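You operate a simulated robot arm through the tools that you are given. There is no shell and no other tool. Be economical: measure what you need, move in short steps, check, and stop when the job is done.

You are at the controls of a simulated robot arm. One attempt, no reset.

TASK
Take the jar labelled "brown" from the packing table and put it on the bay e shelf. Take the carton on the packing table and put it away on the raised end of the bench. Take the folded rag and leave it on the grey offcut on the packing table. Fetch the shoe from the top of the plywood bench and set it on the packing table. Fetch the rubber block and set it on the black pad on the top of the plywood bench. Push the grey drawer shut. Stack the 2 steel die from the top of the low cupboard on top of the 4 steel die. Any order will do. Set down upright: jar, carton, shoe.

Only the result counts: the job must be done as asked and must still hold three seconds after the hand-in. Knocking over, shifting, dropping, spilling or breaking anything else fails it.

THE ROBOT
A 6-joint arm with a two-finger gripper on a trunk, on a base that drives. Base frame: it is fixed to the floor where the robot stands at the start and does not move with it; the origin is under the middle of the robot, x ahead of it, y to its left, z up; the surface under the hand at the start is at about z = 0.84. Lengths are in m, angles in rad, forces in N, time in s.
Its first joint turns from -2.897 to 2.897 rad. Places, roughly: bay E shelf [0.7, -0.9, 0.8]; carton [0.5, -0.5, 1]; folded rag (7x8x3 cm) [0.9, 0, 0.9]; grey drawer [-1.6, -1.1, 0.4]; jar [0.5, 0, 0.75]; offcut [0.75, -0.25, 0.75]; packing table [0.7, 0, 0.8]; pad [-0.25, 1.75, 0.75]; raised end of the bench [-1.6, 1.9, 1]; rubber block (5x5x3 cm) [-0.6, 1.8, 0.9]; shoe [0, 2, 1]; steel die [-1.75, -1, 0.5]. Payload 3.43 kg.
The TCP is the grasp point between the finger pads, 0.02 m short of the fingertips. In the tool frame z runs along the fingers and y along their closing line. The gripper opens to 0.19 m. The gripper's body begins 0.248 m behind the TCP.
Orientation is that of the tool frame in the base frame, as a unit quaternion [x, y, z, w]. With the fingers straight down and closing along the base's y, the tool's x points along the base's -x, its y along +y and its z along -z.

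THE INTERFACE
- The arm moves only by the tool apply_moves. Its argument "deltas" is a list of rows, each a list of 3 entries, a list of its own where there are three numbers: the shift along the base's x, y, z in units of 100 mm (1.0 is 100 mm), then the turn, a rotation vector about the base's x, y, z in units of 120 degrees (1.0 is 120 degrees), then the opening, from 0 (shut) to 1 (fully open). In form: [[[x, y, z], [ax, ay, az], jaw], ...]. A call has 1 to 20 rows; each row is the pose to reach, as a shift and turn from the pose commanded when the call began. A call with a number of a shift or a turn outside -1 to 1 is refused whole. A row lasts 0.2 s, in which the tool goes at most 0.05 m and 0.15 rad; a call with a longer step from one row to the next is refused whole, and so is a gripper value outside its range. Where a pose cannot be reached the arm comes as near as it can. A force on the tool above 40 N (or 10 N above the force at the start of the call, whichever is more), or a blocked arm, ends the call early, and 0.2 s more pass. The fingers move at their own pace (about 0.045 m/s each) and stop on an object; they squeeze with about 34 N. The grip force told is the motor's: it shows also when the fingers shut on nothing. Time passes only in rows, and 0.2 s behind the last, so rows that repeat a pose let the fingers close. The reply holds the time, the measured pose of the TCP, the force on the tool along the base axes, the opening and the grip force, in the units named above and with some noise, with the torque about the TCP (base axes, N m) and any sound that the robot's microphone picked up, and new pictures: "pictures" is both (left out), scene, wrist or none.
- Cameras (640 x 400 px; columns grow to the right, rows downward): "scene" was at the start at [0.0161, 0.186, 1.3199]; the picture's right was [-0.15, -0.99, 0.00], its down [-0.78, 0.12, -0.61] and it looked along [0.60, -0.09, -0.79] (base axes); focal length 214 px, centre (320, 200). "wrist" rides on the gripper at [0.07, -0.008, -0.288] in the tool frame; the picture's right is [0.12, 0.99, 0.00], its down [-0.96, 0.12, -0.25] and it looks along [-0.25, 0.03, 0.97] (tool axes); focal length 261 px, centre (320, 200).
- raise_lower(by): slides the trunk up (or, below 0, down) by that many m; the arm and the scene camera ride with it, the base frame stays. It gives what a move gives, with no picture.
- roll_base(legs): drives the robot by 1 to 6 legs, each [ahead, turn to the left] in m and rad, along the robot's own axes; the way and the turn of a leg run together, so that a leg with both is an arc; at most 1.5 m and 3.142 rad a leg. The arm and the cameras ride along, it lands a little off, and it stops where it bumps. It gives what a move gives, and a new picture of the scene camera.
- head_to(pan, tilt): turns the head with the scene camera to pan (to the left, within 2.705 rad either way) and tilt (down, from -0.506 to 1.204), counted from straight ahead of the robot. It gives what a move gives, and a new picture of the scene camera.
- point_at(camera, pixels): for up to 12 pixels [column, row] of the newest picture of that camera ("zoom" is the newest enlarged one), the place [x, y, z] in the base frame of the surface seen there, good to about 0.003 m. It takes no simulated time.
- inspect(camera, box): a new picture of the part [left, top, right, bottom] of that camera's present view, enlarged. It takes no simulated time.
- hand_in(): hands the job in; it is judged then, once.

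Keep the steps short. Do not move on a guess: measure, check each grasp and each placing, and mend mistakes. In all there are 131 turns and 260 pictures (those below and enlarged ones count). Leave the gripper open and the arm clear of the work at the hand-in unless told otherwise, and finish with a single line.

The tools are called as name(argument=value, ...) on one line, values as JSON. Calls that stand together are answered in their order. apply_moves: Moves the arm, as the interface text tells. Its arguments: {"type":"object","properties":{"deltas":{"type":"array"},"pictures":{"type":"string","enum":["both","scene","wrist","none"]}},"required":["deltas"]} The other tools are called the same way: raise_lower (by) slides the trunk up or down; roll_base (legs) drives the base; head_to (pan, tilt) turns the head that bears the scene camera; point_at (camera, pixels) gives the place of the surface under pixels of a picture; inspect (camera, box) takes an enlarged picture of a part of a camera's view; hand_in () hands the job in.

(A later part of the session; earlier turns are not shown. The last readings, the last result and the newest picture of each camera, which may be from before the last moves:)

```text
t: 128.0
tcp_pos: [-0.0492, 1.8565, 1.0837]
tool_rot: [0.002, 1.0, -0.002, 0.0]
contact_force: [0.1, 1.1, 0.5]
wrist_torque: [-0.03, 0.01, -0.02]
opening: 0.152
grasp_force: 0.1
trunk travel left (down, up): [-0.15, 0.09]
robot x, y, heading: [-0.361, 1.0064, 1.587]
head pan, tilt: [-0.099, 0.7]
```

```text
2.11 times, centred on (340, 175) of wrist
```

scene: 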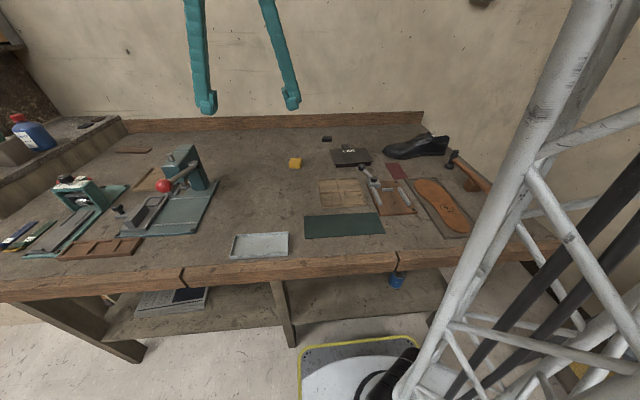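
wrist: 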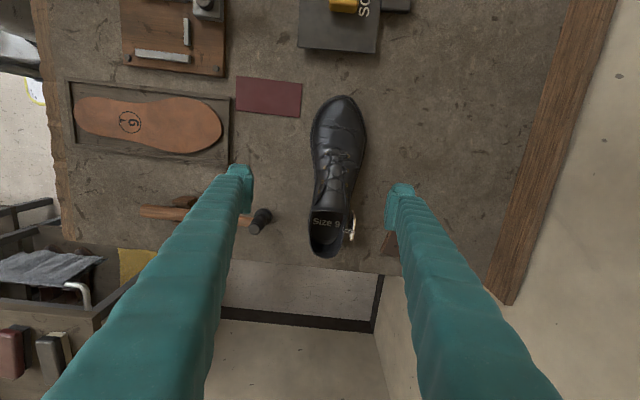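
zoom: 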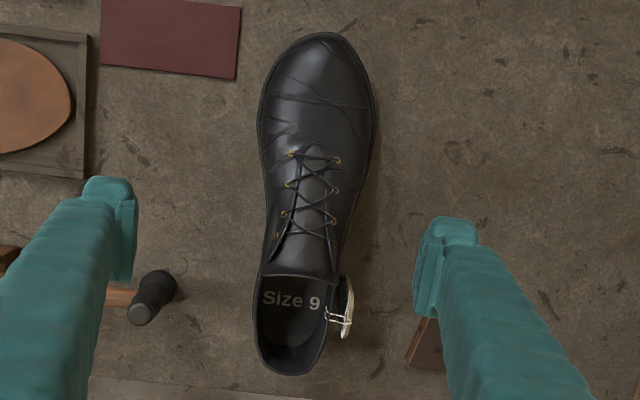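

Midfoot centre is about (-0.045,1.886), width ≈0.075. I'll align with a slight turn and descend with the jaw at 0.114, looking before the last part.

apply_moves(deltas=[[[0.02, 0.2, -0.2], [0, 0, -0.045], 0.7], [[0.02, 0.28, -0.6], [0, 0, -0.045], 0.65], [[0.02, 0.28, -0.95], [0, 0, -0.045], 0.65], [[0.02, 0.28, -0.95], [0, 0, -0.045], 0.65]], pictures="wrist")

```text
t: 129.0
tcp_pos: [-0.0492, 1.8871, 0.9867]
tool_rot: [0.048, 0.999, -0.002, 0.0]
contact_force: [-0.1, -0.8, 0.1]
wrist_torque: [-0.01, -0.02, 0.0]
opening: 0.1235
grasp_force: 0.0
trunk travel left (down, up): [-0.15, 0.09]
robot x, y, heading: [-0.3559, 1.0013, 1.579]
head pan, tilt: [-0.099, 0.7]
```

wrist: 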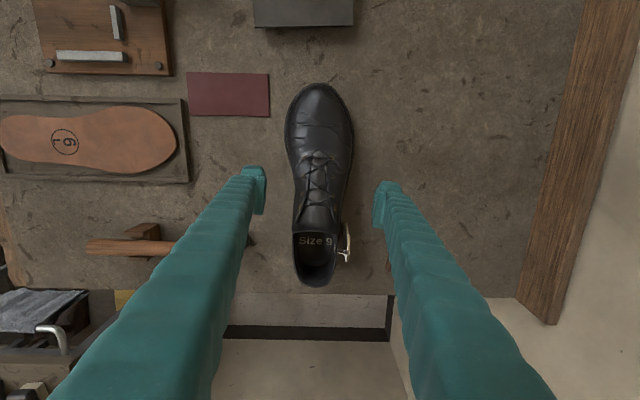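

The shoe's midfoot lies between the fingers. Descending to z≈0.889 and closing.

apply_moves(deltas=[[[0, 0, -0.4], [0, 0, 0], 0.65], [[0, 0, -0.8], [0, 0, 0], 0.65], [[0, 0, -0.98], [0, 0, 0], 0.65], [[0, 0, -0.98], [0, 0, 0], 0.65], [[0, 0, -0.98], [0, 0, 0], 0.4], [[0, 0, -0.98], [0, 0, 0], 0], [[0, 0, -0.98], [0, 0, 0], 0], [[0, 0, -0.98], [0, 0, 0], 0], [[0, 0, -0.98], [0, 0, 0], 0], [[0, 0, -0.98], [0, 0, 0], 0], [[0, 0, -0.98], [0, 0, 0], 0]], pictures="wrist")

```text
t: 131.4
tcp_pos: [-0.0453, 1.8871, 0.8914]
tool_rot: [0.048, 0.999, -0.001, 0.0]
contact_force: [0.5, -2.9, 4.5]
wrist_torque: [0.31, 0.07, 0.18]
opening: 0.0812
grasp_force: 34.5
trunk travel left (down, up): [-0.15, 0.09]
robot x, y, heading: [-0.3579, 1.0024, 1.588]
head pan, tilt: [-0.099, 0.7]
```

wrist: 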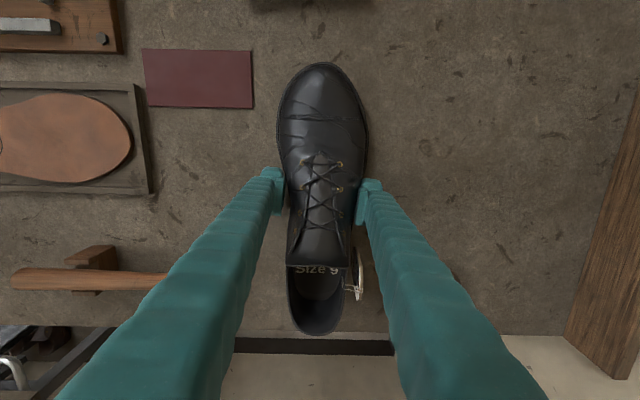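

Gripped at 0.081 m and 34 N. I'll lift 5 cm and check that it hangs level.

apply_moves(deltas=[[[0, 0, 0.25], [0, 0, 0], 0], [[0, 0, 0.5], [0, 0, 0], 0], [[0, 0, 0.5], [0, 0, 0], 0], [[0, 0, 0.5], [0, 0, 0], 0]], pictures="wrist")

```text
t: 132.4
tcp_pos: [-0.0452, 1.8854, 0.9408]
tool_rot: [0.048, 0.999, -0.002, 0.0]
contact_force: [0.3, 0.0, -3.6]
wrist_torque: [0.03, 0.0, 0.0]
opening: 0.0811
grasp_force: 34.1
trunk travel left (down, up): [-0.15, 0.09]
robot x, y, heading: [-0.3572, 1.0025, 1.583]
head pan, tilt: [-0.099, 0.7]
```

wrist: 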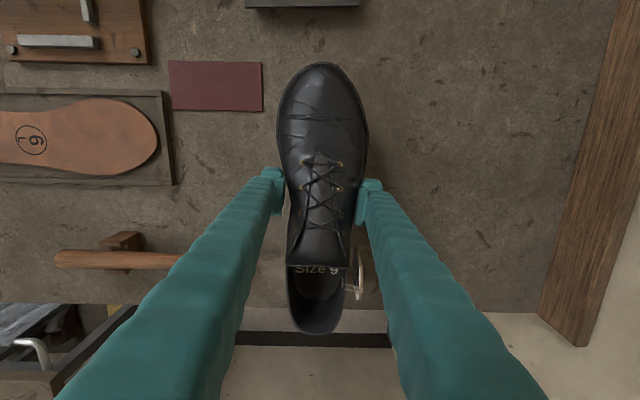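

The shoe hangs level with no torque. I'll raise it and pull it in toward the robot.

apply_moves(deltas=[[[0, 0, 0.45], [0, 0, 0], 0], [[0, 0, 0.9], [0, 0, 0], 0], [[-0.1, -0.4, 1], [0, 0, 0], 0], [[-0.2, -0.8, 1], [0, 0, 0], 0], [[-0.3, -1, 1], [0, 0, 0], 0]], pictures="none")

apply_moves(deltas=[[[-0.2, -0.4, 0.2], [0, 0, 0], 0], [[-0.4, -0.8, 0.4], [0, 0, 0], 0], [[-0.6, -1.0, 0.6], [0, 0, 0], 0], [[-0.8, -1.0, 0.9], [0, 0, 0], 0]], pictures="none")

roll_base(legs=[[-0.9, 0]])

```text
t: 133.6
tcp_pos: [-0.0771, 1.7838, 1.0397]
tool_rot: [0.048, 0.999, -0.002, 0.001]
contact_force: [0.1, -0.5, -3.1]
wrist_torque: [-0.06, 0.0, -0.01]
opening: 0.0809
grasp_force: 34.2
trunk travel left (down, up): [-0.15, 0.09]
robot x, y, heading: [-0.3582, 1.0031, 1.585]
head pan, tilt: [-0.099, 0.7]
```

```text
t: 134.6
tcp_pos: [-0.1563, 1.6844, 1.129]
tool_rot: [0.048, 0.999, -0.002, 0.0]
contact_force: [-0.3, -0.1, -3.9]
wrist_torque: [0.0, 0.08, 0.03]
opening: 0.0806
grasp_force: 34.1
trunk travel left (down, up): [-0.15, 0.09]
robot x, y, heading: [-0.3593, 1.0022, 1.581]
head pan, tilt: [-0.099, 0.7]
```

```text
t: 139.4
tcp_pos: [-0.1417, 0.7847, 1.1292]
tool_rot: [0.051, 0.999, -0.002, 0.0]
contact_force: [-0.5, -0.2, -3.7]
wrist_torque: [-0.03, -0.02, 0.04]
opening: 0.0799
grasp_force: 34.2
trunk travel left (down, up): [-0.15, 0.09]
robot x, y, heading: [-0.3473, 0.1056, 1.579]
head pan, tilt: [-0.099, 0.7]
```

scene: 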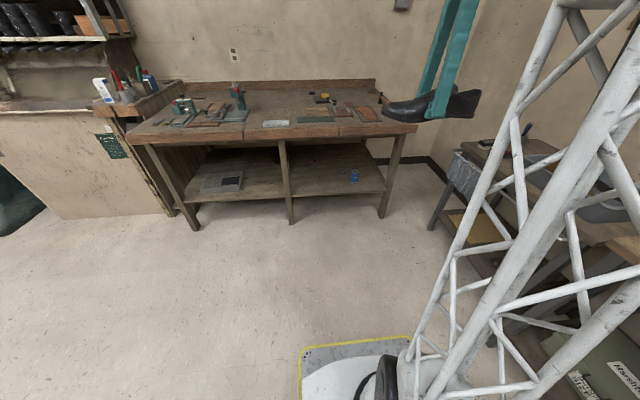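

Now turn right to face the packing table and move forward 0.25 m.

roll_base(legs=[[0, -1.579], [0.25, 0]])

head_to(pan=0.1, tilt=0.8)

```text
t: 145.3
tcp_pos: [0.5808, -0.1274, 1.13]
tool_rot: [0.753, 0.658, -0.001, -0.001]
contact_force: [0.5, -0.9, -3.6]
wrist_torque: [-0.06, -0.02, 0.01]
opening: 0.0791
grasp_force: 33.9
trunk travel left (down, up): [-0.15, 0.09]
robot x, y, heading: [-0.0973, 0.0987, -0.026]
head pan, tilt: [-0.099, 0.7]
```

scene: 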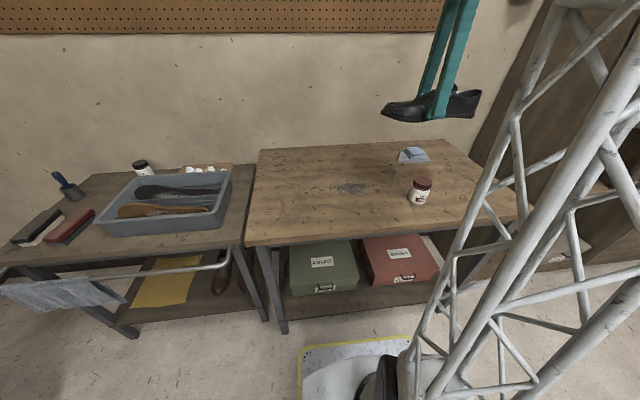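

```text
t: 146.0
tcp_pos: [0.5793, -0.127, 1.1295]
tool_rot: [0.753, 0.658, -0.001, -0.002]
contact_force: [0.8, 0.4, -3.1]
wrist_torque: [-0.05, 0.04, -0.01]
opening: 0.079
grasp_force: 33.8
trunk travel left (down, up): [-0.15, 0.09]
robot x, y, heading: [-0.0922, 0.0971, -0.029]
head pan, tilt: [0.099, 0.799]
```

scene: 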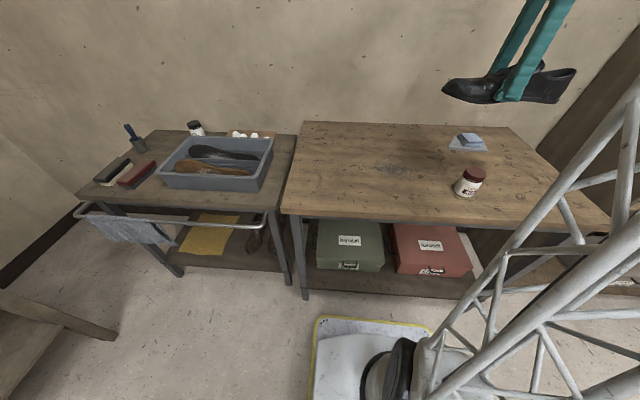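

The table's left half is empty around (370,165). I'll check its edges and move the shoe over (0.63,0.15).

point_at(camera="scene", pixels=[[300, 126], [292, 205], [370, 170], [340, 150], [400, 190]])

apply_moves(deltas=[[[0.1, 0.4, 0], [0, 0, -0.03], 0], [[0.2, 0.8, 0], [0, 0, -0.06], 0], [[0.3, 1, -0.2], [0, 0, -0.06], 0]], pictures="none")

apply_moves(deltas=[[[0.1, 0.4, 0], [0, 0, 0], 0], [[0.2, 0.8, 0], [0, 0, 0], 0], [[0.3, 1, -0.2], [0, 0, 0], 0], [[0.3, 1, -0.6], [0, 0, 0], 0]], pictures="none")

apply_moves(deltas=[[[0, 0.4, -0.2], [0, 0, 0], 0], [[0, 0.8, -0.4], [0, 0, 0], 0], [[0, 0.8, -0.8], [0, 0, 0], 0], [[0, 0.8, -1.0], [0, 0, 0], 0]], pictures="both")

```text
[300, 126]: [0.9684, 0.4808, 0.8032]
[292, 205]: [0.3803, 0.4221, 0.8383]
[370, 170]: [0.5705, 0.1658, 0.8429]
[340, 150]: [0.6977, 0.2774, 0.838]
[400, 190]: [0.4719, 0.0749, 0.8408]
```

```text
t: 146.8
tcp_pos: [0.6101, -0.0272, 1.112]
tool_rot: [0.794, 0.608, 0.0, 0.0]
contact_force: [-1.3, 0.4, -2.5]
wrist_torque: [0.07, -0.05, 0.0]
opening: 0.0787
grasp_force: 33.4
trunk travel left (down, up): [-0.15, 0.09]
robot x, y, heading: [-0.0947, 0.0994, -0.025]
head pan, tilt: [0.099, 0.799]
```

```text
t: 147.8
tcp_pos: [0.6419, 0.0716, 1.0506]
tool_rot: [0.793, 0.61, -0.002, -0.002]
contact_force: [0.1, 0.5, -3.7]
wrist_torque: [-0.06, -0.09, 0.01]
opening: 0.0785
grasp_force: 33.9
trunk travel left (down, up): [-0.15, 0.09]
robot x, y, heading: [-0.0937, 0.0958, -0.021]
head pan, tilt: [0.099, 0.799]
```

```text
t: 148.8
tcp_pos: [0.6432, 0.1521, 0.9491]
tool_rot: [0.793, 0.609, -0.001, -0.001]
contact_force: [0.1, 0.1, -2.6]
wrist_torque: [0.0, -0.02, 0.02]
opening: 0.0784
grasp_force: 34.0
trunk travel left (down, up): [-0.15, 0.09]
robot x, y, heading: [-0.0925, 0.1018, -0.022]
head pan, tilt: [0.099, 0.799]
```

scene: 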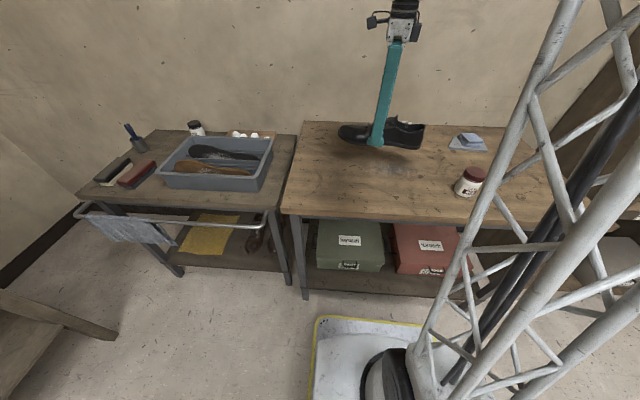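
wrist: 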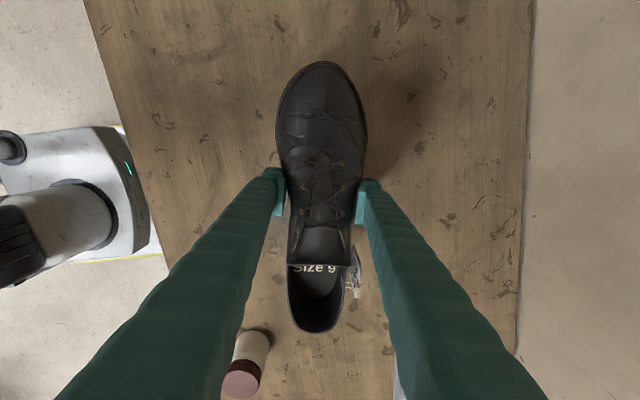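

Clear of the red jar. Lowering to near contact.

apply_moves(deltas=[[[0, 0, -0.4], [0, 0, 0], 0], [[0, 0, -0.7], [0, 0, 0], 0], [[0, 0, -0.77], [0, 0, 0], 0], [[0, 0, -0.79], [0, 0, 0], 0]], pictures="none")

```text
t: 149.8
tcp_pos: [0.6406, 0.1519, 0.8745]
tool_rot: [0.793, 0.609, 0.002, -0.001]
contact_force: [-5.8, 1.3, 40.1]
wrist_torque: [-0.41, -1.86, 0.03]
opening: 0.0789
grasp_force: 33.7
trunk travel left (down, up): [-0.15, 0.09]
robot x, y, heading: [-0.0946, 0.1027, -0.028]
head pan, tilt: [0.099, 0.799]
```

Firm contact at z≈0.8745. I'll ease up 3 mm and read the force.

apply_moves(deltas=[[[0, 0, 0.03], [0, 0, 0], 0], [[0, 0, 0.03], [0, 0, 0], 0]], pictures="both")

inspect(camera="scene", box=[320, 100, 450, 180])

```text
t: 150.4
tcp_pos: [0.6413, 0.1517, 0.8751]
tool_rot: [0.793, 0.61, -0.001, -0.001]
contact_force: [-0.2, 3.5, 24.3]
wrist_torque: [0.06, -1.48, 0.28]
opening: 0.0787
grasp_force: 34.7
trunk travel left (down, up): [-0.15, 0.09]
robot x, y, heading: [-0.0918, 0.095, -0.023]
head pan, tilt: [0.099, 0.799]
```

scene: 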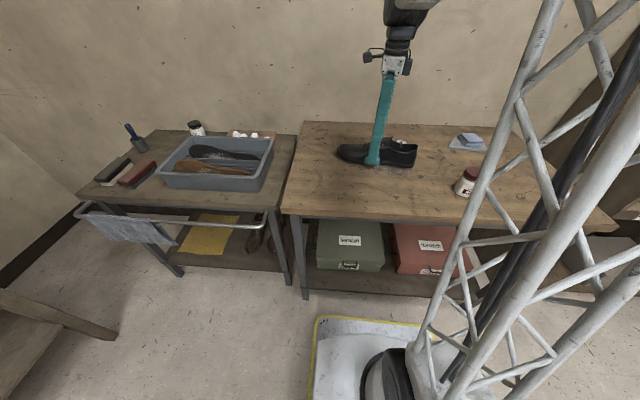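
wrist: 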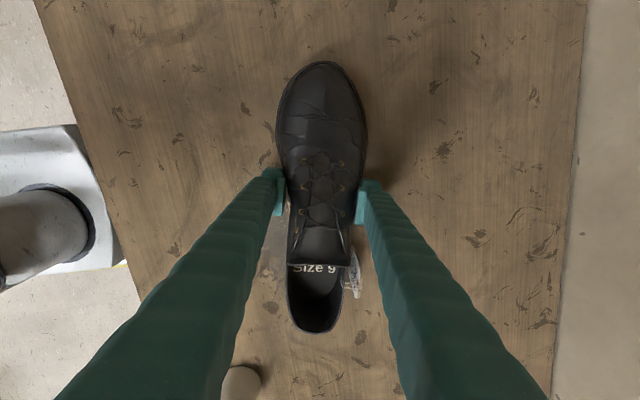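

```text
4.92 times, centred on (385, 140) of scene
```

zoom: 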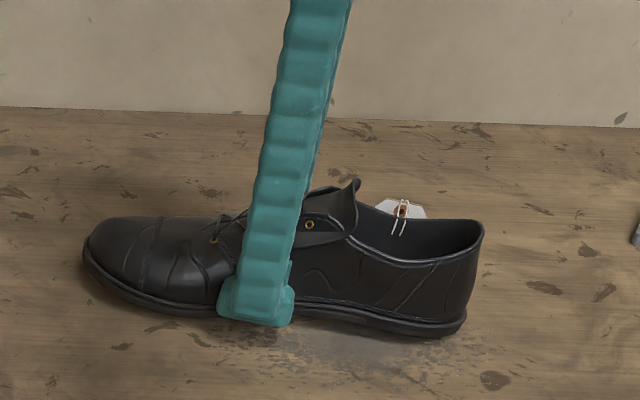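

The shoe rests flat. I'll ease a bit more, open gently and rise.

apply_moves(deltas=[[[0, 0, 0.03], [0, 0, 0], 0], [[0, 0, 0.03], [0, 0, 0], 0.44], [[0, 0, 0.03], [0, 0, 0], 0.47], [[0, 0, 0.03], [0, 0, 0], 0.55], [[0, 0, 0.03], [0, 0, 0], 0.65], [[0, 0, 0.03], [0, 0, 0], 0.65], [[0, 0, 0.4], [0, 0, 0], 0.65], [[0, 0, 0.8], [0, 0, 0], 0.65], [[0, 0, 1.0], [0, 0, 0], 0.65]], pictures="none")

apply_moves(deltas=[[[0, 0, 0.45], [0, 0, 0], 0.65], [[0, 0, 0.9], [0, 0, 0], 0.65], [[-0.3, 0, 1.0], [0, 0, 0], 0.65], [[-0.7, 0, 1.0], [0, 0, 0], 0.65], [[-1.0, 0, 1.0], [0, 0, 0], 0.65]], pictures="scene")

inspect(camera="scene", box=[320, 100, 510, 210])

```text
t: 152.4
tcp_pos: [0.6402, 0.1508, 0.9733]
tool_rot: [0.793, 0.61, 0.0, -0.001]
contact_force: [-0.2, -0.1, 0.6]
wrist_torque: [0.01, 0.03, 0.01]
opening: 0.1235
grasp_force: 0.0
trunk travel left (down, up): [-0.15, 0.09]
robot x, y, heading: [-0.0948, 0.0978, -0.023]
head pan, tilt: [0.099, 0.799]
```

```text
t: 153.6
tcp_pos: [0.5384, 0.1534, 1.073]
tool_rot: [0.793, 0.61, 0.0, -0.001]
contact_force: [0.9, 0.2, -0.4]
wrist_torque: [-0.02, 0.17, 0.05]
opening: 0.1235
grasp_force: 0.1
trunk travel left (down, up): [-0.15, 0.09]
robot x, y, heading: [-0.0967, 0.0983, -0.028]
head pan, tilt: [0.099, 0.799]
```

scene: 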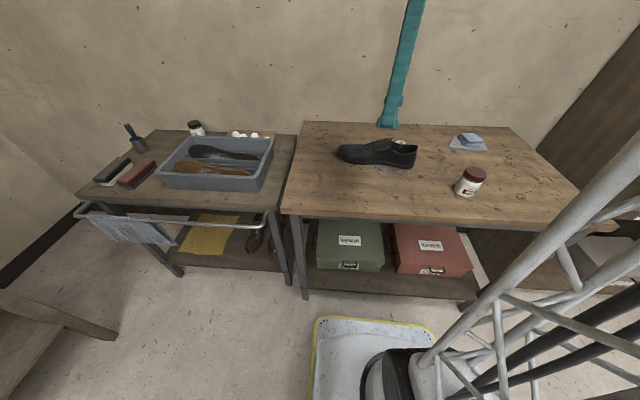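

```text
3.37 times, centred on (415, 155) of scene
```

zoom: 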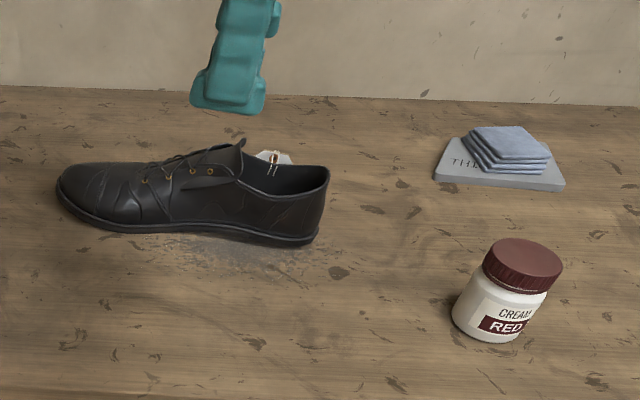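

Shoe upright, rag and jar fine. Now the low cupboard. I'll look toward it with the head first.

head_to(pan=-2.5, tilt=0.5)

inspect(camera="scene", box=[220, 100, 420, 230])

```text
t: 155.9
tcp_pos: [0.5405, 0.1529, 1.0733]
tool_rot: [0.793, 0.61, -0.001, -0.002]
contact_force: [1.0, -0.7, -0.1]
wrist_torque: [0.0, 0.04, 0.02]
opening: 0.1237
grasp_force: 0.1
trunk travel left (down, up): [-0.15, 0.09]
robot x, y, heading: [-0.0916, 0.1003, -0.024]
head pan, tilt: [-2.499, 0.499]
```

scene: 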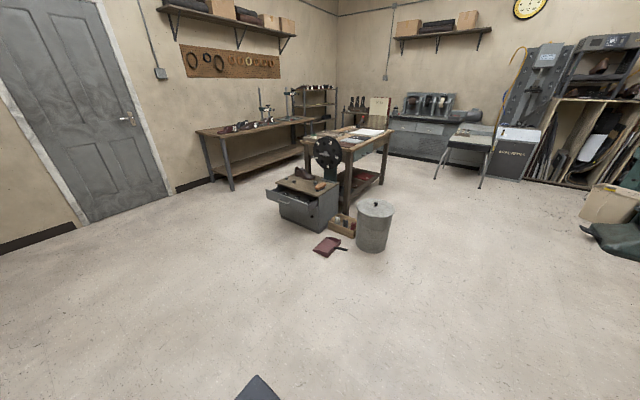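

```text
3.08 times, centred on (320, 165) of scene
```

zoom: 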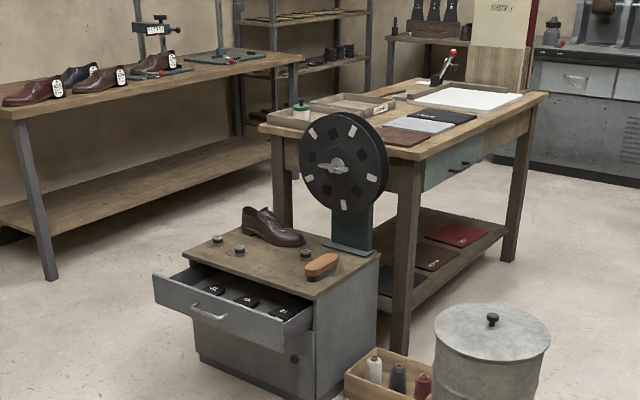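

I see the cupboard with its open drawer, dies, a shoe, brush and turret. Measuring positions.

point_at(camera="zoom", pixels=[[155, 275], [285, 345], [200, 310], [320, 290], [225, 230], [380, 255], [217, 238], [239, 247], [305, 252], [322, 262], [270, 235], [345, 165]])

point_at(camera="zoom", pixels=[[310, 320], [190, 265], [245, 305], [335, 280], [315, 395], [200, 365], [490, 310], [400, 170], [375, 375], [330, 240], [60, 275], [140, 260]])

```text
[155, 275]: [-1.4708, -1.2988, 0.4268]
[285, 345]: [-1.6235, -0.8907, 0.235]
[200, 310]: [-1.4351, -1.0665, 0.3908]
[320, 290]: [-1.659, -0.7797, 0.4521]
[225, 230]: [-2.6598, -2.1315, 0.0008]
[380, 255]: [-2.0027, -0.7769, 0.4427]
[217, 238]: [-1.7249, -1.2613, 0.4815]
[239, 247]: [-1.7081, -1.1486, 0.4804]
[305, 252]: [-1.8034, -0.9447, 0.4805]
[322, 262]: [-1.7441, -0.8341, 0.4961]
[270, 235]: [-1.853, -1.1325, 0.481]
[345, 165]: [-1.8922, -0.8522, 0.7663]
```

```text
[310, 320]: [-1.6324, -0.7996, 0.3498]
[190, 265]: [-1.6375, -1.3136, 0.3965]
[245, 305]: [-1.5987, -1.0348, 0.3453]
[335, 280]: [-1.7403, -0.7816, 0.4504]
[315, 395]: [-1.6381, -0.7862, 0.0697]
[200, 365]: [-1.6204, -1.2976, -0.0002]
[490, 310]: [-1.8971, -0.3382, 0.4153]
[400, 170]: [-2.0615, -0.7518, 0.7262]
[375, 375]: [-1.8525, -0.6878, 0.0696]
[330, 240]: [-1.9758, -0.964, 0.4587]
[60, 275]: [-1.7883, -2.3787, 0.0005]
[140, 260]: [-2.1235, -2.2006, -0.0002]
```

The cupboard front is at x≈-1.63 with the drawer pulled out to x≈-1.44. I'll drive to about (-0.8,-1.05) facing it.

roll_base(legs=[[-0.1, 0], [0, -2.13], [1.3, 0], [0, -0.99]])

head_to(pan=0.0, tilt=0.85)

```text
t: 171.3
tcp_pos: [-1.5319, -1.0875, 1.0742]
tool_rot: [-0.619, 0.786, -0.002, 0.001]
contact_force: [0.0, 0.4, -0.5]
wrist_torque: [-0.02, 0.0, 0.02]
opening: 0.1235
grasp_force: 0.1
trunk travel left (down, up): [-0.15, 0.09]
robot x, y, heading: [-0.9014, -1.0156, -3.147]
head pan, tilt: [-2.499, 0.499]
```

scene: 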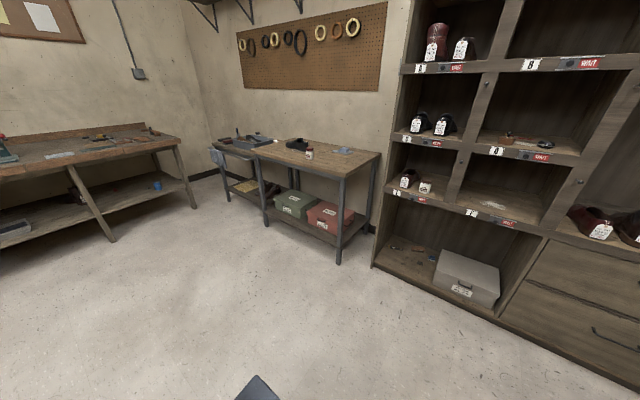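

```text
t: 173.6
tcp_pos: [-1.5321, -1.0865, 1.0747]
tool_rot: [-0.619, 0.786, 0.0, 0.001]
contact_force: [0.3, -1.0, 0.9]
wrist_torque: [0.02, 0.0, -0.04]
opening: 0.1234
grasp_force: 0.0
trunk travel left (down, up): [-0.15, 0.09]
robot x, y, heading: [-0.9024, -1.0181, -3.138]
head pan, tilt: [0.0, 0.85]
```

scene: 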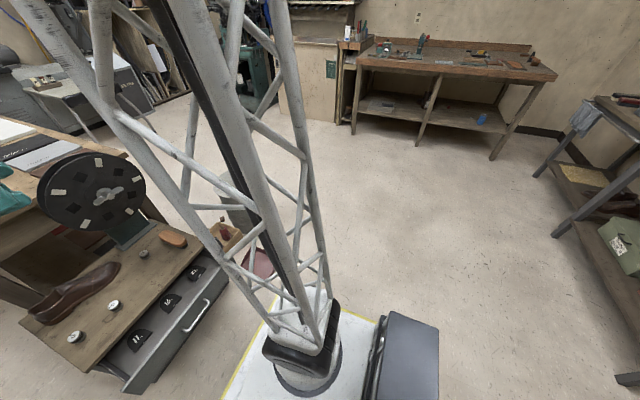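

The view is centred well to the right of where pan 0 should look; the cupboard is at the left. I'll pan left to bring it into view.

head_to(pan=0.7, tilt=0.9)

```text
t: 174.6
tcp_pos: [-1.5325, -1.0864, 1.0734]
tool_rot: [-0.62, 0.785, -0.002, 0.001]
contact_force: [0.0, -0.2, -0.2]
wrist_torque: [0.0, -0.03, 0.01]
opening: 0.1234
grasp_force: 0.0
trunk travel left (down, up): [-0.15, 0.09]
robot x, y, heading: [-0.9044, -1.0156, -3.138]
head pan, tilt: [0.7, 0.901]
```

scene: 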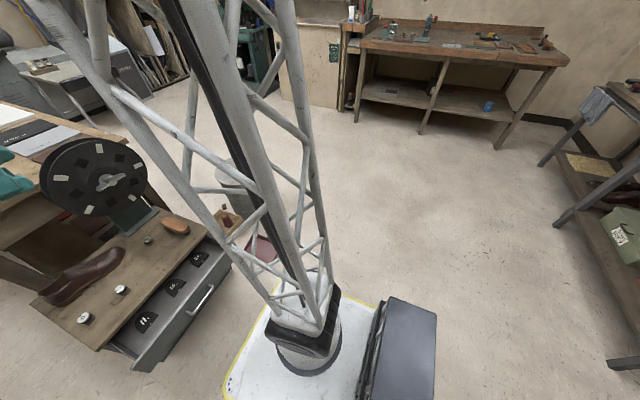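

The picture did not pan though the reading says 0.7, so the head may be stuck. I'll test with a different pan.

head_to(pan=-1.0, tilt=0.8)

head_to(pan=0.3, tilt=0.8)

```text
t: 176.4
tcp_pos: [-1.5327, -1.0882, 1.0739]
tool_rot: [-0.619, 0.786, -0.001, 0.0]
contact_force: [0.0, 0.6, -0.4]
wrist_torque: [-0.03, -0.03, 0.01]
opening: 0.1235
grasp_force: 0.1
trunk travel left (down, up): [-0.15, 0.09]
robot x, y, heading: [-0.9031, -1.0169, -3.138]
head pan, tilt: [-1.0, 0.799]
```

scene: 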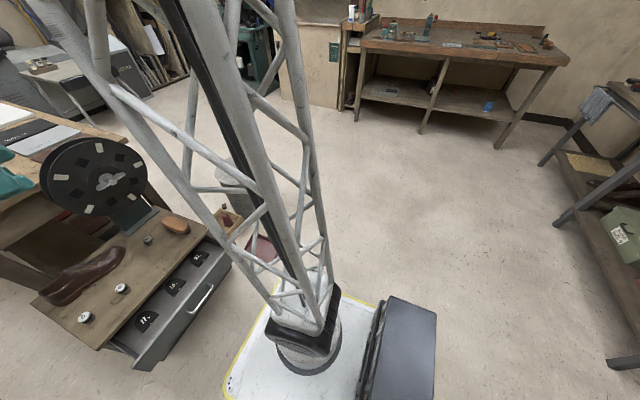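

```text
t: 177.8
tcp_pos: [-1.5319, -1.0868, 1.0736]
tool_rot: [-0.619, 0.785, -0.001, 0.001]
contact_force: [0.1, 0.0, 0.7]
wrist_torque: [0.01, 0.0, -0.01]
opening: 0.1234
grasp_force: 0.0
trunk travel left (down, up): [-0.15, 0.09]
robot x, y, heading: [-0.9003, -1.0168, -3.141]
head pan, tilt: [0.3, 0.799]
```

scene: 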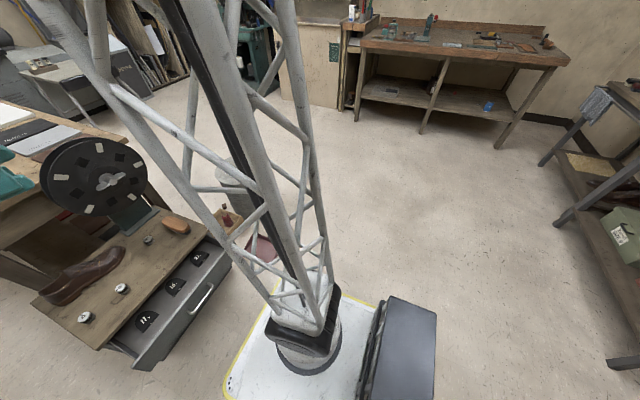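

The head no longer moves even though its readout changes, so scene readings may be false. I'll test point_at on known points, in both cameras.

point_at(camera="scene", pixels=[[86, 316], [121, 288], [147, 239], [176, 225], [202, 300], [490, 105], [75, 175]])

inspect(camera="scene", box=[20, 200, 240, 370])

inspect(camera="wrist", box=[0, 0, 640, 400])

```text
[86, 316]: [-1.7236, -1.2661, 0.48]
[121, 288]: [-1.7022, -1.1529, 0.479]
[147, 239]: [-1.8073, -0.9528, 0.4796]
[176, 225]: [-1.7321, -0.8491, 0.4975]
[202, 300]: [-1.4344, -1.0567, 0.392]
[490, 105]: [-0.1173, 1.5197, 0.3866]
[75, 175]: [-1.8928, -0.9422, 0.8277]
```

```text
2.35 times, centred on (130, 285) of scene
```

zoom: 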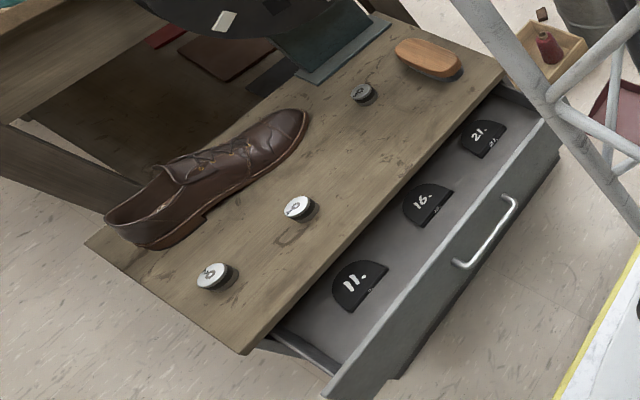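

```text
1.00 times, centred on (320, 200) of wrist (not enlarged: the box is as wide or as high as the picture)
```

zoom: 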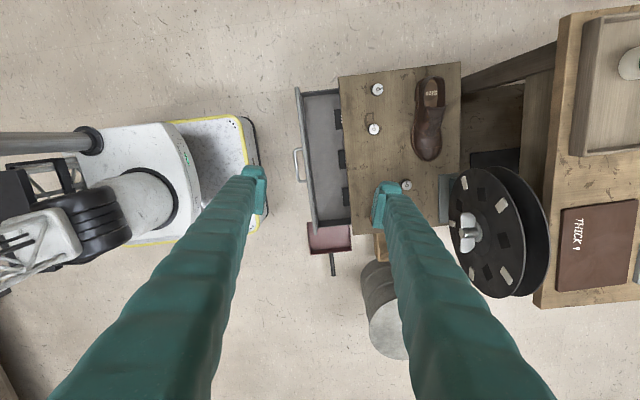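

point_at agrees with the earlier values, so the view is usable as it stands. Now I'll read the numbers on the three dies.

inspect(camera="wrist", box=[355, 70, 435, 210])

inspect(camera="scene", box=[70, 275, 134, 330])

inspect(camera="scene", box=[130, 225, 170, 255])

```text
2.86 times, centred on (395, 140) of wrist
```

zoom: 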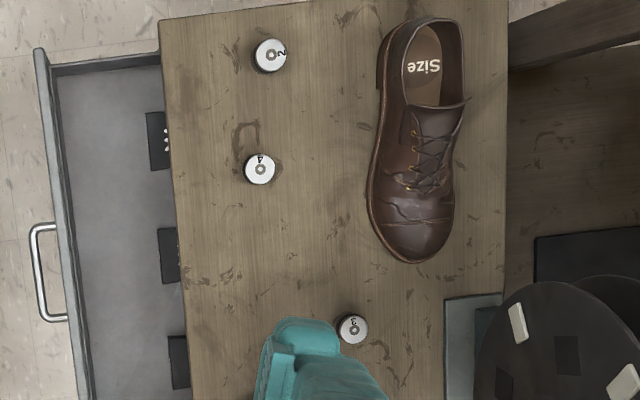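

```text
7.27 times, centred on (102, 302) of scene
```

zoom: 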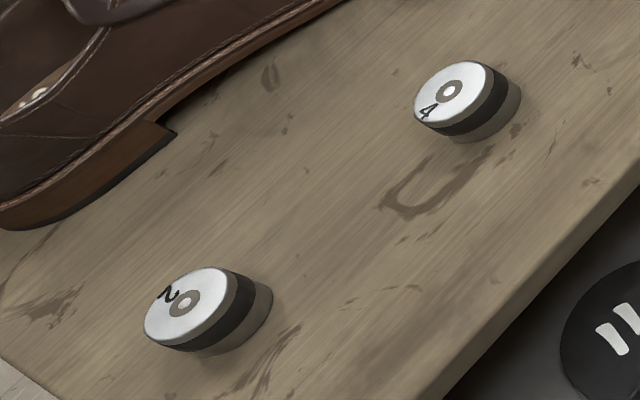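

```text
13.33 times, centred on (150, 240) of scene
```

zoom: 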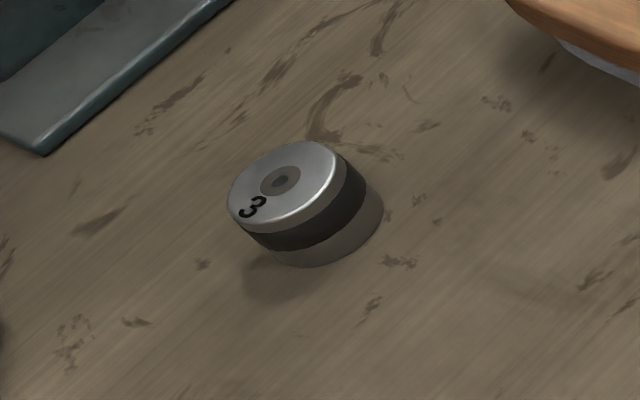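

The 2 die is at (-1.72,-1.263) and the 4 die at (-1.70,-1.15). First I'll shut the drawer, pushing its front panel with the fingers spread either side of the handle. I'll lower the trunk and turn the hand to face the cupboard.

apply_moves(deltas=[[[0.1, 0, 0], [0, 0, 0.07], 0.8], [[0.2, 0, 0], [0, 0, 0.14], 1], [[0.3, 0, 0], [0, 0, 0.21], 1], [[0.4, 0, 0], [0, 0, 0.28], 1], [[0.5, 0, 0], [0, 0, 0.35], 1], [[0.6, 0, 0], [0, 0, 0.42], 1], [[0.7, 0, 0], [0, 0, 0.49], 1], [[0.8, 0.1, 0], [0, 0, 0.56], 1], [[0.9, 0.2, 0], [0, 0, 0.63], 1], [[1, 0.3, 0], [0, 0, 0.7], 1], [[1, 0.3, 0], [0, 0, 0.77], 1], [[1, 0.3, 0], [0, 0, 0.83], 1], [[1, 0.3, 0], [0, 0, 0.863], 1], [[1, 0.3, 0], [0, 0, 0.863], 1]], pictures="none")

raise_lower(by=-0.15)

apply_moves(deltas=[[[0.4, 0, -0.2], [0, 0, 0], 1], [[0.7, 0, -0.5], [0, 0, 0], 1], [[0.7, 0, -0.9], [0, 0, 0], 1], [[0.7, 0, -1], [0, 0, 0], 1]], pictures="both")

```text
t: 180.8
tcp_pos: [-1.4331, -1.0567, 1.074]
tool_rot: [1.0, 0.001, -0.001, -0.002]
contact_force: [0.0, -0.3, 0.8]
wrist_torque: [0.0, 0.02, -0.01]
opening: 0.1901
grasp_force: 0.1
trunk travel left (down, up): [-0.15, 0.09]
robot x, y, heading: [-0.9058, -1.0174, -3.142]
head pan, tilt: [0.3, 0.799]
```

```text
t: 182.6
tcp_pos: [-1.4328, -1.0559, 0.9234]
tool_rot: [1.0, 0.0, -0.001, -0.003]
contact_force: [0.1, 0.3, -0.1]
wrist_torque: [0.0, -0.01, 0.06]
opening: 0.1899
grasp_force: 0.0
trunk travel left (down, up): [0.0, 0.24]
robot x, y, heading: [-0.9031, -1.0154, -3.145]
head pan, tilt: [0.3, 0.799]
```

```text
t: 183.6
tcp_pos: [-1.3645, -1.0577, 0.8218]
tool_rot: [1.0, 0.002, -0.001, -0.002]
contact_force: [-0.8, -1.0, -0.2]
wrist_torque: [0.04, 0.01, 0.01]
opening: 0.19
grasp_force: 0.1
trunk travel left (down, up): [0.0, 0.24]
robot x, y, heading: [-0.9003, -1.0173, -3.139]
head pan, tilt: [0.3, 0.799]
```

scene: 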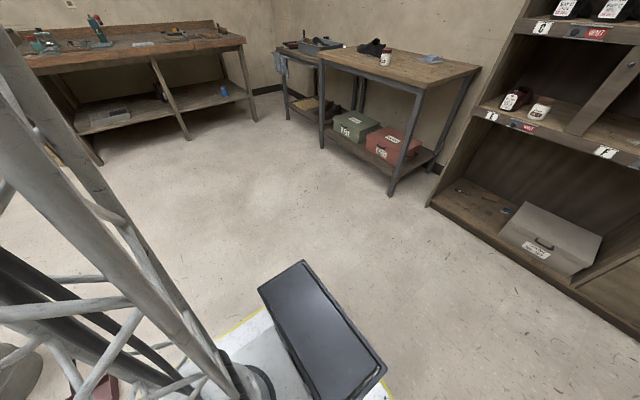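
wrist: 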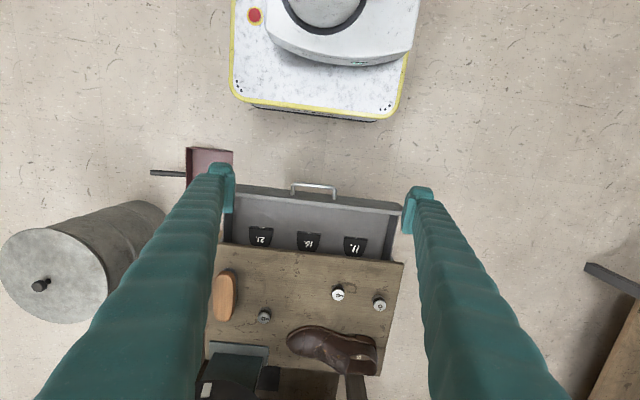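

The scene view has drifted, so I'll rely on the wrist camera. Measuring the drawer front and the dies in it.

point_at(camera="wrist", pixels=[[240, 191], [395, 207], [292, 186], [336, 189], [315, 183], [300, 196], [350, 200], [338, 294], [379, 303], [264, 316], [300, 252], [399, 265]])

```text
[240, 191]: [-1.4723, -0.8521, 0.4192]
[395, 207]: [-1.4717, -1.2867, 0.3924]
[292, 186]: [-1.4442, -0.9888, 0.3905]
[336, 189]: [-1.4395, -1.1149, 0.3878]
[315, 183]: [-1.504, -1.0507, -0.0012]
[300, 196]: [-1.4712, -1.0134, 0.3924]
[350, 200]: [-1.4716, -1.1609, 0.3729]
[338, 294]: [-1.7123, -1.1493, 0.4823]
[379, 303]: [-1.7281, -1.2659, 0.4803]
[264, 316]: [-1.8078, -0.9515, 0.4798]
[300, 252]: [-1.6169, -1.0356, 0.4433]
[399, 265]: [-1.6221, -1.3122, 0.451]
```

Panel face x≈-1.47, handle y -0.99 to -1.115, fits between the spread fingers. I'll descend to z≈0.385 in front of it.

apply_moves(deltas=[[[0.1, 0, -0.4], [0, 0, 0], 1], [[0.1, 0, -0.8], [0, 0, 0], 1], [[0.1, 0, -1], [0, 0, 0], 1]], pictures="none")

apply_moves(deltas=[[[0, 0, -0.4], [0, 0, 0], 1], [[0, 0, -0.8], [0, 0, 0], 1], [[0, 0, -1], [0, 0, 0], 1]], pictures="none")

apply_moves(deltas=[[[0, 0, -0.4], [0, 0, 0], 1], [[0, 0, -0.8], [0, 0, 0], 1], [[0, 0, -1], [0, 0, 0], 1]], pictures="none")

apply_moves(deltas=[[[0, 0, -0.4], [0, 0, 0], 1], [[0, 0, -0.8], [0, 0, 0], 1], [[0, 0, -1], [0, 0, 0], 1]], pictures="wrist")

```text
t: 184.4
tcp_pos: [-1.3536, -1.0553, 0.7224]
tool_rot: [1.0, 0.001, 0.0, -0.001]
contact_force: [0.7, 0.6, 0.4]
wrist_torque: [-0.05, 0.03, -0.01]
opening: 0.1903
grasp_force: 0.1
trunk travel left (down, up): [0.0, 0.24]
robot x, y, heading: [-0.9012, -1.0155, -3.144]
head pan, tilt: [0.3, 0.799]
```

```text
t: 185.2
tcp_pos: [-1.3531, -1.0561, 0.6244]
tool_rot: [1.0, 0.001, 0.001, -0.002]
contact_force: [1.2, -0.1, -0.7]
wrist_torque: [0.02, 0.06, 0.02]
opening: 0.1902
grasp_force: 0.0
trunk travel left (down, up): [0.0, 0.24]
robot x, y, heading: [-0.9034, -1.0165, -3.138]
head pan, tilt: [0.3, 0.799]
```

```text
t: 186.0
tcp_pos: [-1.3547, -1.0585, 0.5246]
tool_rot: [1.0, 0.001, 0.0, -0.002]
contact_force: [1.4, -0.7, -0.2]
wrist_torque: [-0.02, 0.05, 0.02]
opening: 0.1898
grasp_force: 0.0
trunk travel left (down, up): [0.0, 0.24]
robot x, y, heading: [-0.9023, -1.0191, -3.142]
head pan, tilt: [0.3, 0.799]
```

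```text
t: 186.8
tcp_pos: [-1.3775, -1.0608, 0.4388]
tool_rot: [1.0, 0.001, 0.003, -0.002]
contact_force: [0.8, -0.2, -0.3]
wrist_torque: [-0.01, 0.05, 0.01]
opening: 0.1902
grasp_force: 0.0
out of reach, approached as far as the arm can: row 2, 3
trunk travel left (down, up): [0.0, 0.24]
robot x, y, heading: [-0.9055, -1.017, -3.14]
head pan, tilt: [0.3, 0.799]
```

wrist: 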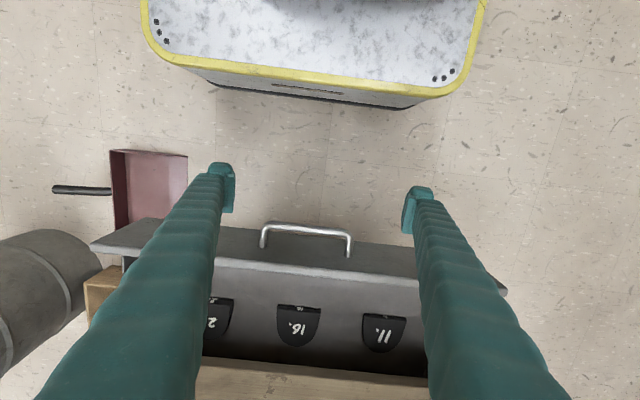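

The arm cannot go lower at this short reach. I'll rise a little, back the base 0.25 m and retry at longer reach.

apply_moves(deltas=[[[0, 0, 0.4], [0, 0, 0], 1], [[0, 0, 0.8], [0, 0, 0], 1]], pictures="none")

roll_base(legs=[[-0.25, 0]])

apply_moves(deltas=[[[-0.45, 0, 0], [0, 0, 0], 1], [[-0.9, 0, 0], [0, 0, 0], 1], [[-1.0, 0, 0], [0, 0, 0], 1]], pictures="none")

apply_moves(deltas=[[[-0.45, 0, 0], [0, 0, 0], 1], [[-0.9, 0, 0], [0, 0, 0], 1], [[-1.0, 0, -0.4], [0, 0, 0], 1], [[-1.0, 0, -0.8], [0, 0, 0], 1]], pictures="wrist")

```text
t: 187.4
tcp_pos: [-1.3792, -1.0606, 0.5173]
tool_rot: [1.0, 0.0, 0.002, -0.001]
contact_force: [0.2, 0.2, 0.0]
wrist_torque: [0.04, -0.08, 0.01]
opening: 0.1899
grasp_force: 0.1
trunk travel left (down, up): [0.0, 0.24]
robot x, y, heading: [-0.9012, -1.0198, -3.139]
head pan, tilt: [0.3, 0.799]
```

```text
t: 189.2
tcp_pos: [-1.1292, -1.0614, 0.5175]
tool_rot: [1.0, 0.002, 0.0, -0.002]
contact_force: [0.0, 0.7, -0.4]
wrist_torque: [0.01, 0.02, 0.0]
opening: 0.1901
grasp_force: 0.1
trunk travel left (down, up): [0.0, 0.24]
robot x, y, heading: [-0.6467, -1.0195, -3.137]
head pan, tilt: [0.3, 0.799]
```

scene: 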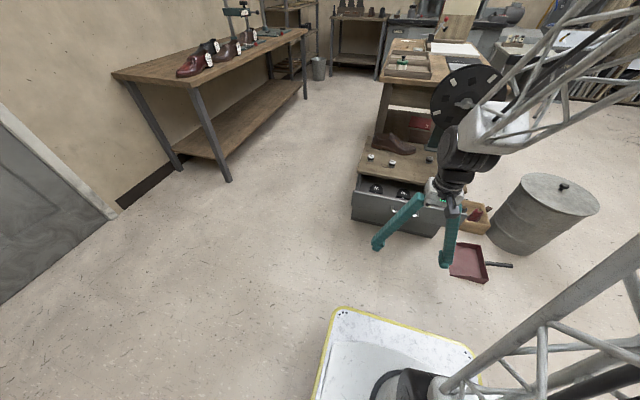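

```text
t: 190.0
tcp_pos: [-1.2285, -1.0625, 0.5171]
tool_rot: [1.0, 0.003, -0.001, -0.001]
contact_force: [0.0, 0.0, 1.2]
wrist_torque: [-0.03, 0.04, 0.0]
opening: 0.1899
grasp_force: 0.0
trunk travel left (down, up): [0.0, 0.24]
robot x, y, heading: [-0.6519, -1.016, -3.145]
head pan, tilt: [0.3, 0.799]
```

```text
t: 191.0
tcp_pos: [-1.3297, -1.0606, 0.4381]
tool_rot: [1.0, 0.002, -0.001, -0.002]
contact_force: [0.2, -0.3, 1.2]
wrist_torque: [-0.01, 0.09, -0.01]
opening: 0.1902
grasp_force: 0.1
trunk travel left (down, up): [0.0, 0.24]
robot x, y, heading: [-0.6513, -1.0158, -3.14]
head pan, tilt: [0.3, 0.799]
```

wrist: 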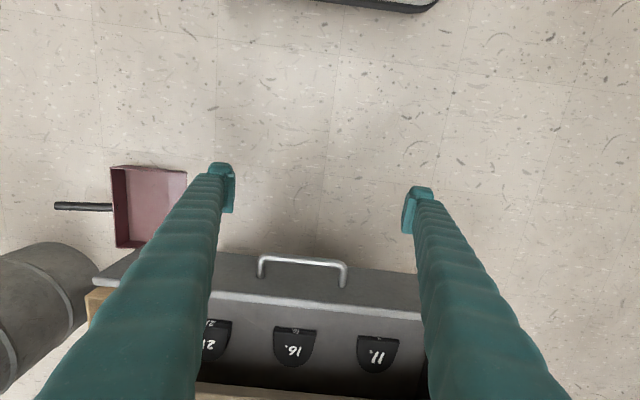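

This reach works. I'll lower to z≈0.388 in front of the panel.

apply_moves(deltas=[[[-0.05, 0, -0.25], [0, 0, 0], 1], [[-0.1, 0, -0.5], [0, 0, 0], 1], [[-0.1, 0, -0.5], [0, 0, 0], 1]], pictures="wrist")

```text
t: 191.8
tcp_pos: [-1.3378, -1.064, 0.3854]
tool_rot: [1.0, 0.002, 0.0, -0.001]
contact_force: [0.1, 0.5, 0.0]
wrist_torque: [-0.02, 0.02, 0.0]
opening: 0.19
grasp_force: 0.1
trunk travel left (down, up): [0.0, 0.24]
robot x, y, heading: [-0.6503, -1.0167, -3.134]
head pan, tilt: [0.3, 0.799]
```

wrist: 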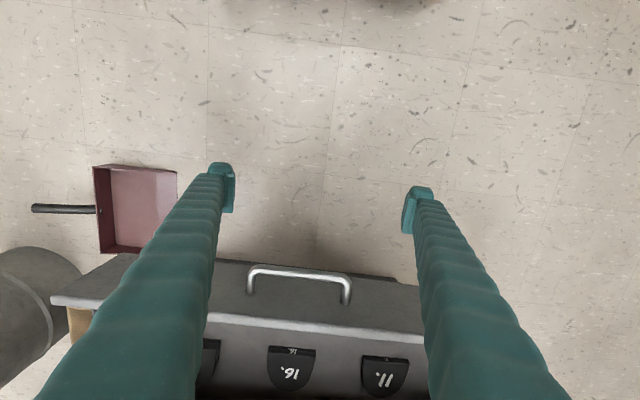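

Fingers straddle the handle. I'll push forward slowly.

apply_moves(deltas=[[[-0.3, 0, 0], [0, 0, 0], 1], [[-0.6, 0, 0], [0, 0, 0], 1], [[-0.8, 0, 0], [0, 0, 0], 1], [[-0.9, 0, 0], [0, 0, 0], 1], [[-1.0, 0, 0], [0, 0, 0], 1]], pictures="none")

apply_moves(deltas=[[[-0.1, 0, 0], [0, 0, 0], 1], [[-0.2, 0, 0], [0, 0, 0], 1], [[-0.3, 0, 0], [0, 0, 0], 1], [[-0.4, 0, 0], [0, 0, 0], 1], [[-0.5, 0, 0], [0, 0, 0], 1], [[-0.6, 0, 0], [0, 0, 0], 1]], pictures="wrist")

```text
t: 193.0
tcp_pos: [-1.4391, -1.0604, 0.3876]
tool_rot: [1.0, 0.002, 0.0, -0.002]
contact_force: [-0.9, 0.7, 0.2]
wrist_torque: [0.03, 0.01, -0.03]
opening: 0.1901
grasp_force: 0.1
trunk travel left (down, up): [0.0, 0.24]
robot x, y, heading: [-0.6565, -1.0144, -3.142]
head pan, tilt: [0.3, 0.799]
```

```text
t: 194.4
tcp_pos: [-1.4993, -1.0615, 0.3876]
tool_rot: [1.0, 0.003, 0.0, -0.002]
contact_force: [0.5, -0.1, -0.4]
wrist_torque: [-0.02, 0.0, 0.0]
opening: 0.1902
grasp_force: 0.1
trunk travel left (down, up): [0.0, 0.24]
robot x, y, heading: [-0.6535, -1.0187, -3.136]
head pan, tilt: [0.3, 0.799]
```

wrist: 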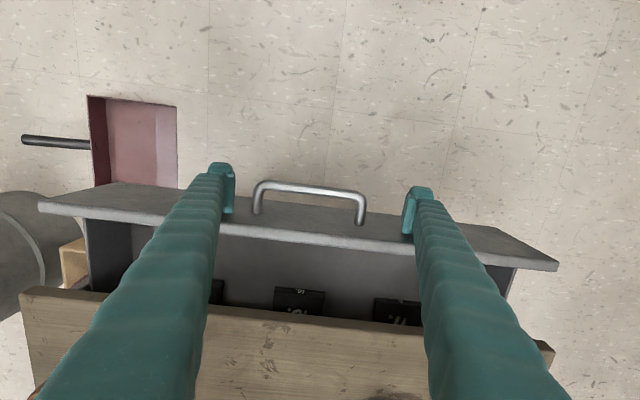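

The drawer slides easily with little force. Continuing to push until it stops.

apply_moves(deltas=[[[-0.1, 0, 0], [0, 0, 0], 1], [[-0.2, 0, 0], [0, 0, 0], 1], [[-0.3, 0, 0], [0, 0, 0], 1], [[-0.4, 0, 0], [0, 0, 0], 1], [[-0.5, 0, 0], [0, 0, 0], 1], [[-0.6, 0, 0], [0, 0, 0], 1], [[-0.7, 0, 0], [0, 0, 0], 1], [[-0.8, 0, 0], [0, 0, 0], 1], [[-0.87, 0, 0], [0, 0, 0], 1], [[-0.94, 0, 0], [0, 0, 0], 1], [[-1, 0, 0], [0, 0, 0], 1]], pictures="wrist")

```text
t: 196.8
tcp_pos: [-1.5992, -1.0624, 0.3862]
tool_rot: [1.0, 0.002, 0.0, -0.002]
contact_force: [0.6, -0.3, 0.2]
wrist_torque: [-0.01, -0.03, 0.0]
opening: 0.19
grasp_force: 0.1
trunk travel left (down, up): [0.0, 0.24]
robot x, y, heading: [-0.6514, -1.0175, -3.143]
head pan, tilt: [0.3, 0.799]
```

wrist: 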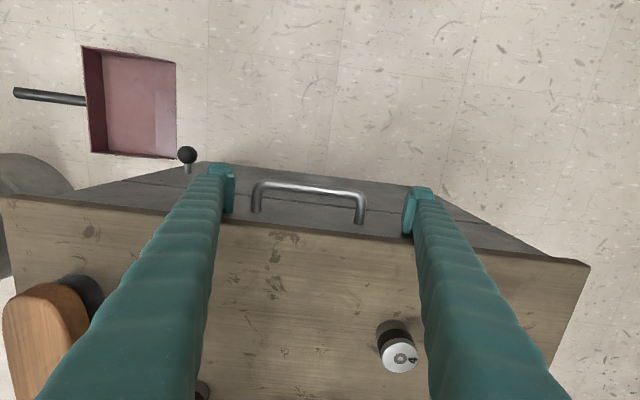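

Almost shut. A few more millimetres until it resists.

apply_moves(deltas=[[[-0.06, 0, 0], [0, 0, 0], 1], [[-0.12, 0, 0], [0, 0, 0], 1], [[-0.18, 0, 0], [0, 0, 0], 1], [[-0.24, 0, 0], [0, 0, 0], 1], [[-0.3, 0, 0], [0, 0, 0], 1]], pictures="wrist")

```text
t: 197.3
tcp_pos: [-1.5998, -1.0626, 0.3858]
tool_rot: [1.0, 0.001, 0.005, -0.002]
contact_force: [5.8, -0.3, 2.6]
wrist_torque: [0.3, 0.1, -0.67]
opening: 0.1899
grasp_force: 0.0
trunk travel left (down, up): [0.0, 0.24]
robot x, y, heading: [-0.6538, -1.0184, -3.135]
head pan, tilt: [0.3, 0.799]
stopped in row 2: the force on the tool passed its limit at 50 N (the readings are from after the stop); the commanded pose is now the measured one
```

wrist: 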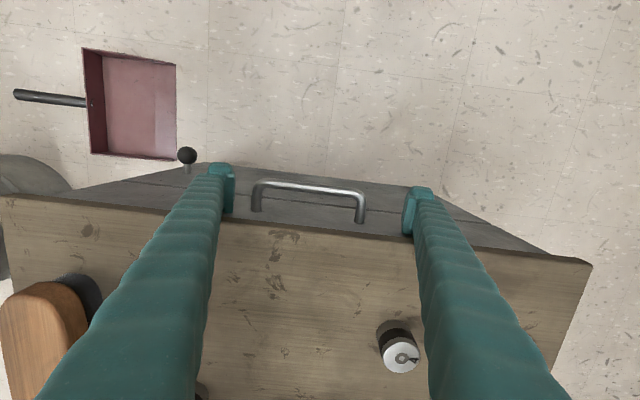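

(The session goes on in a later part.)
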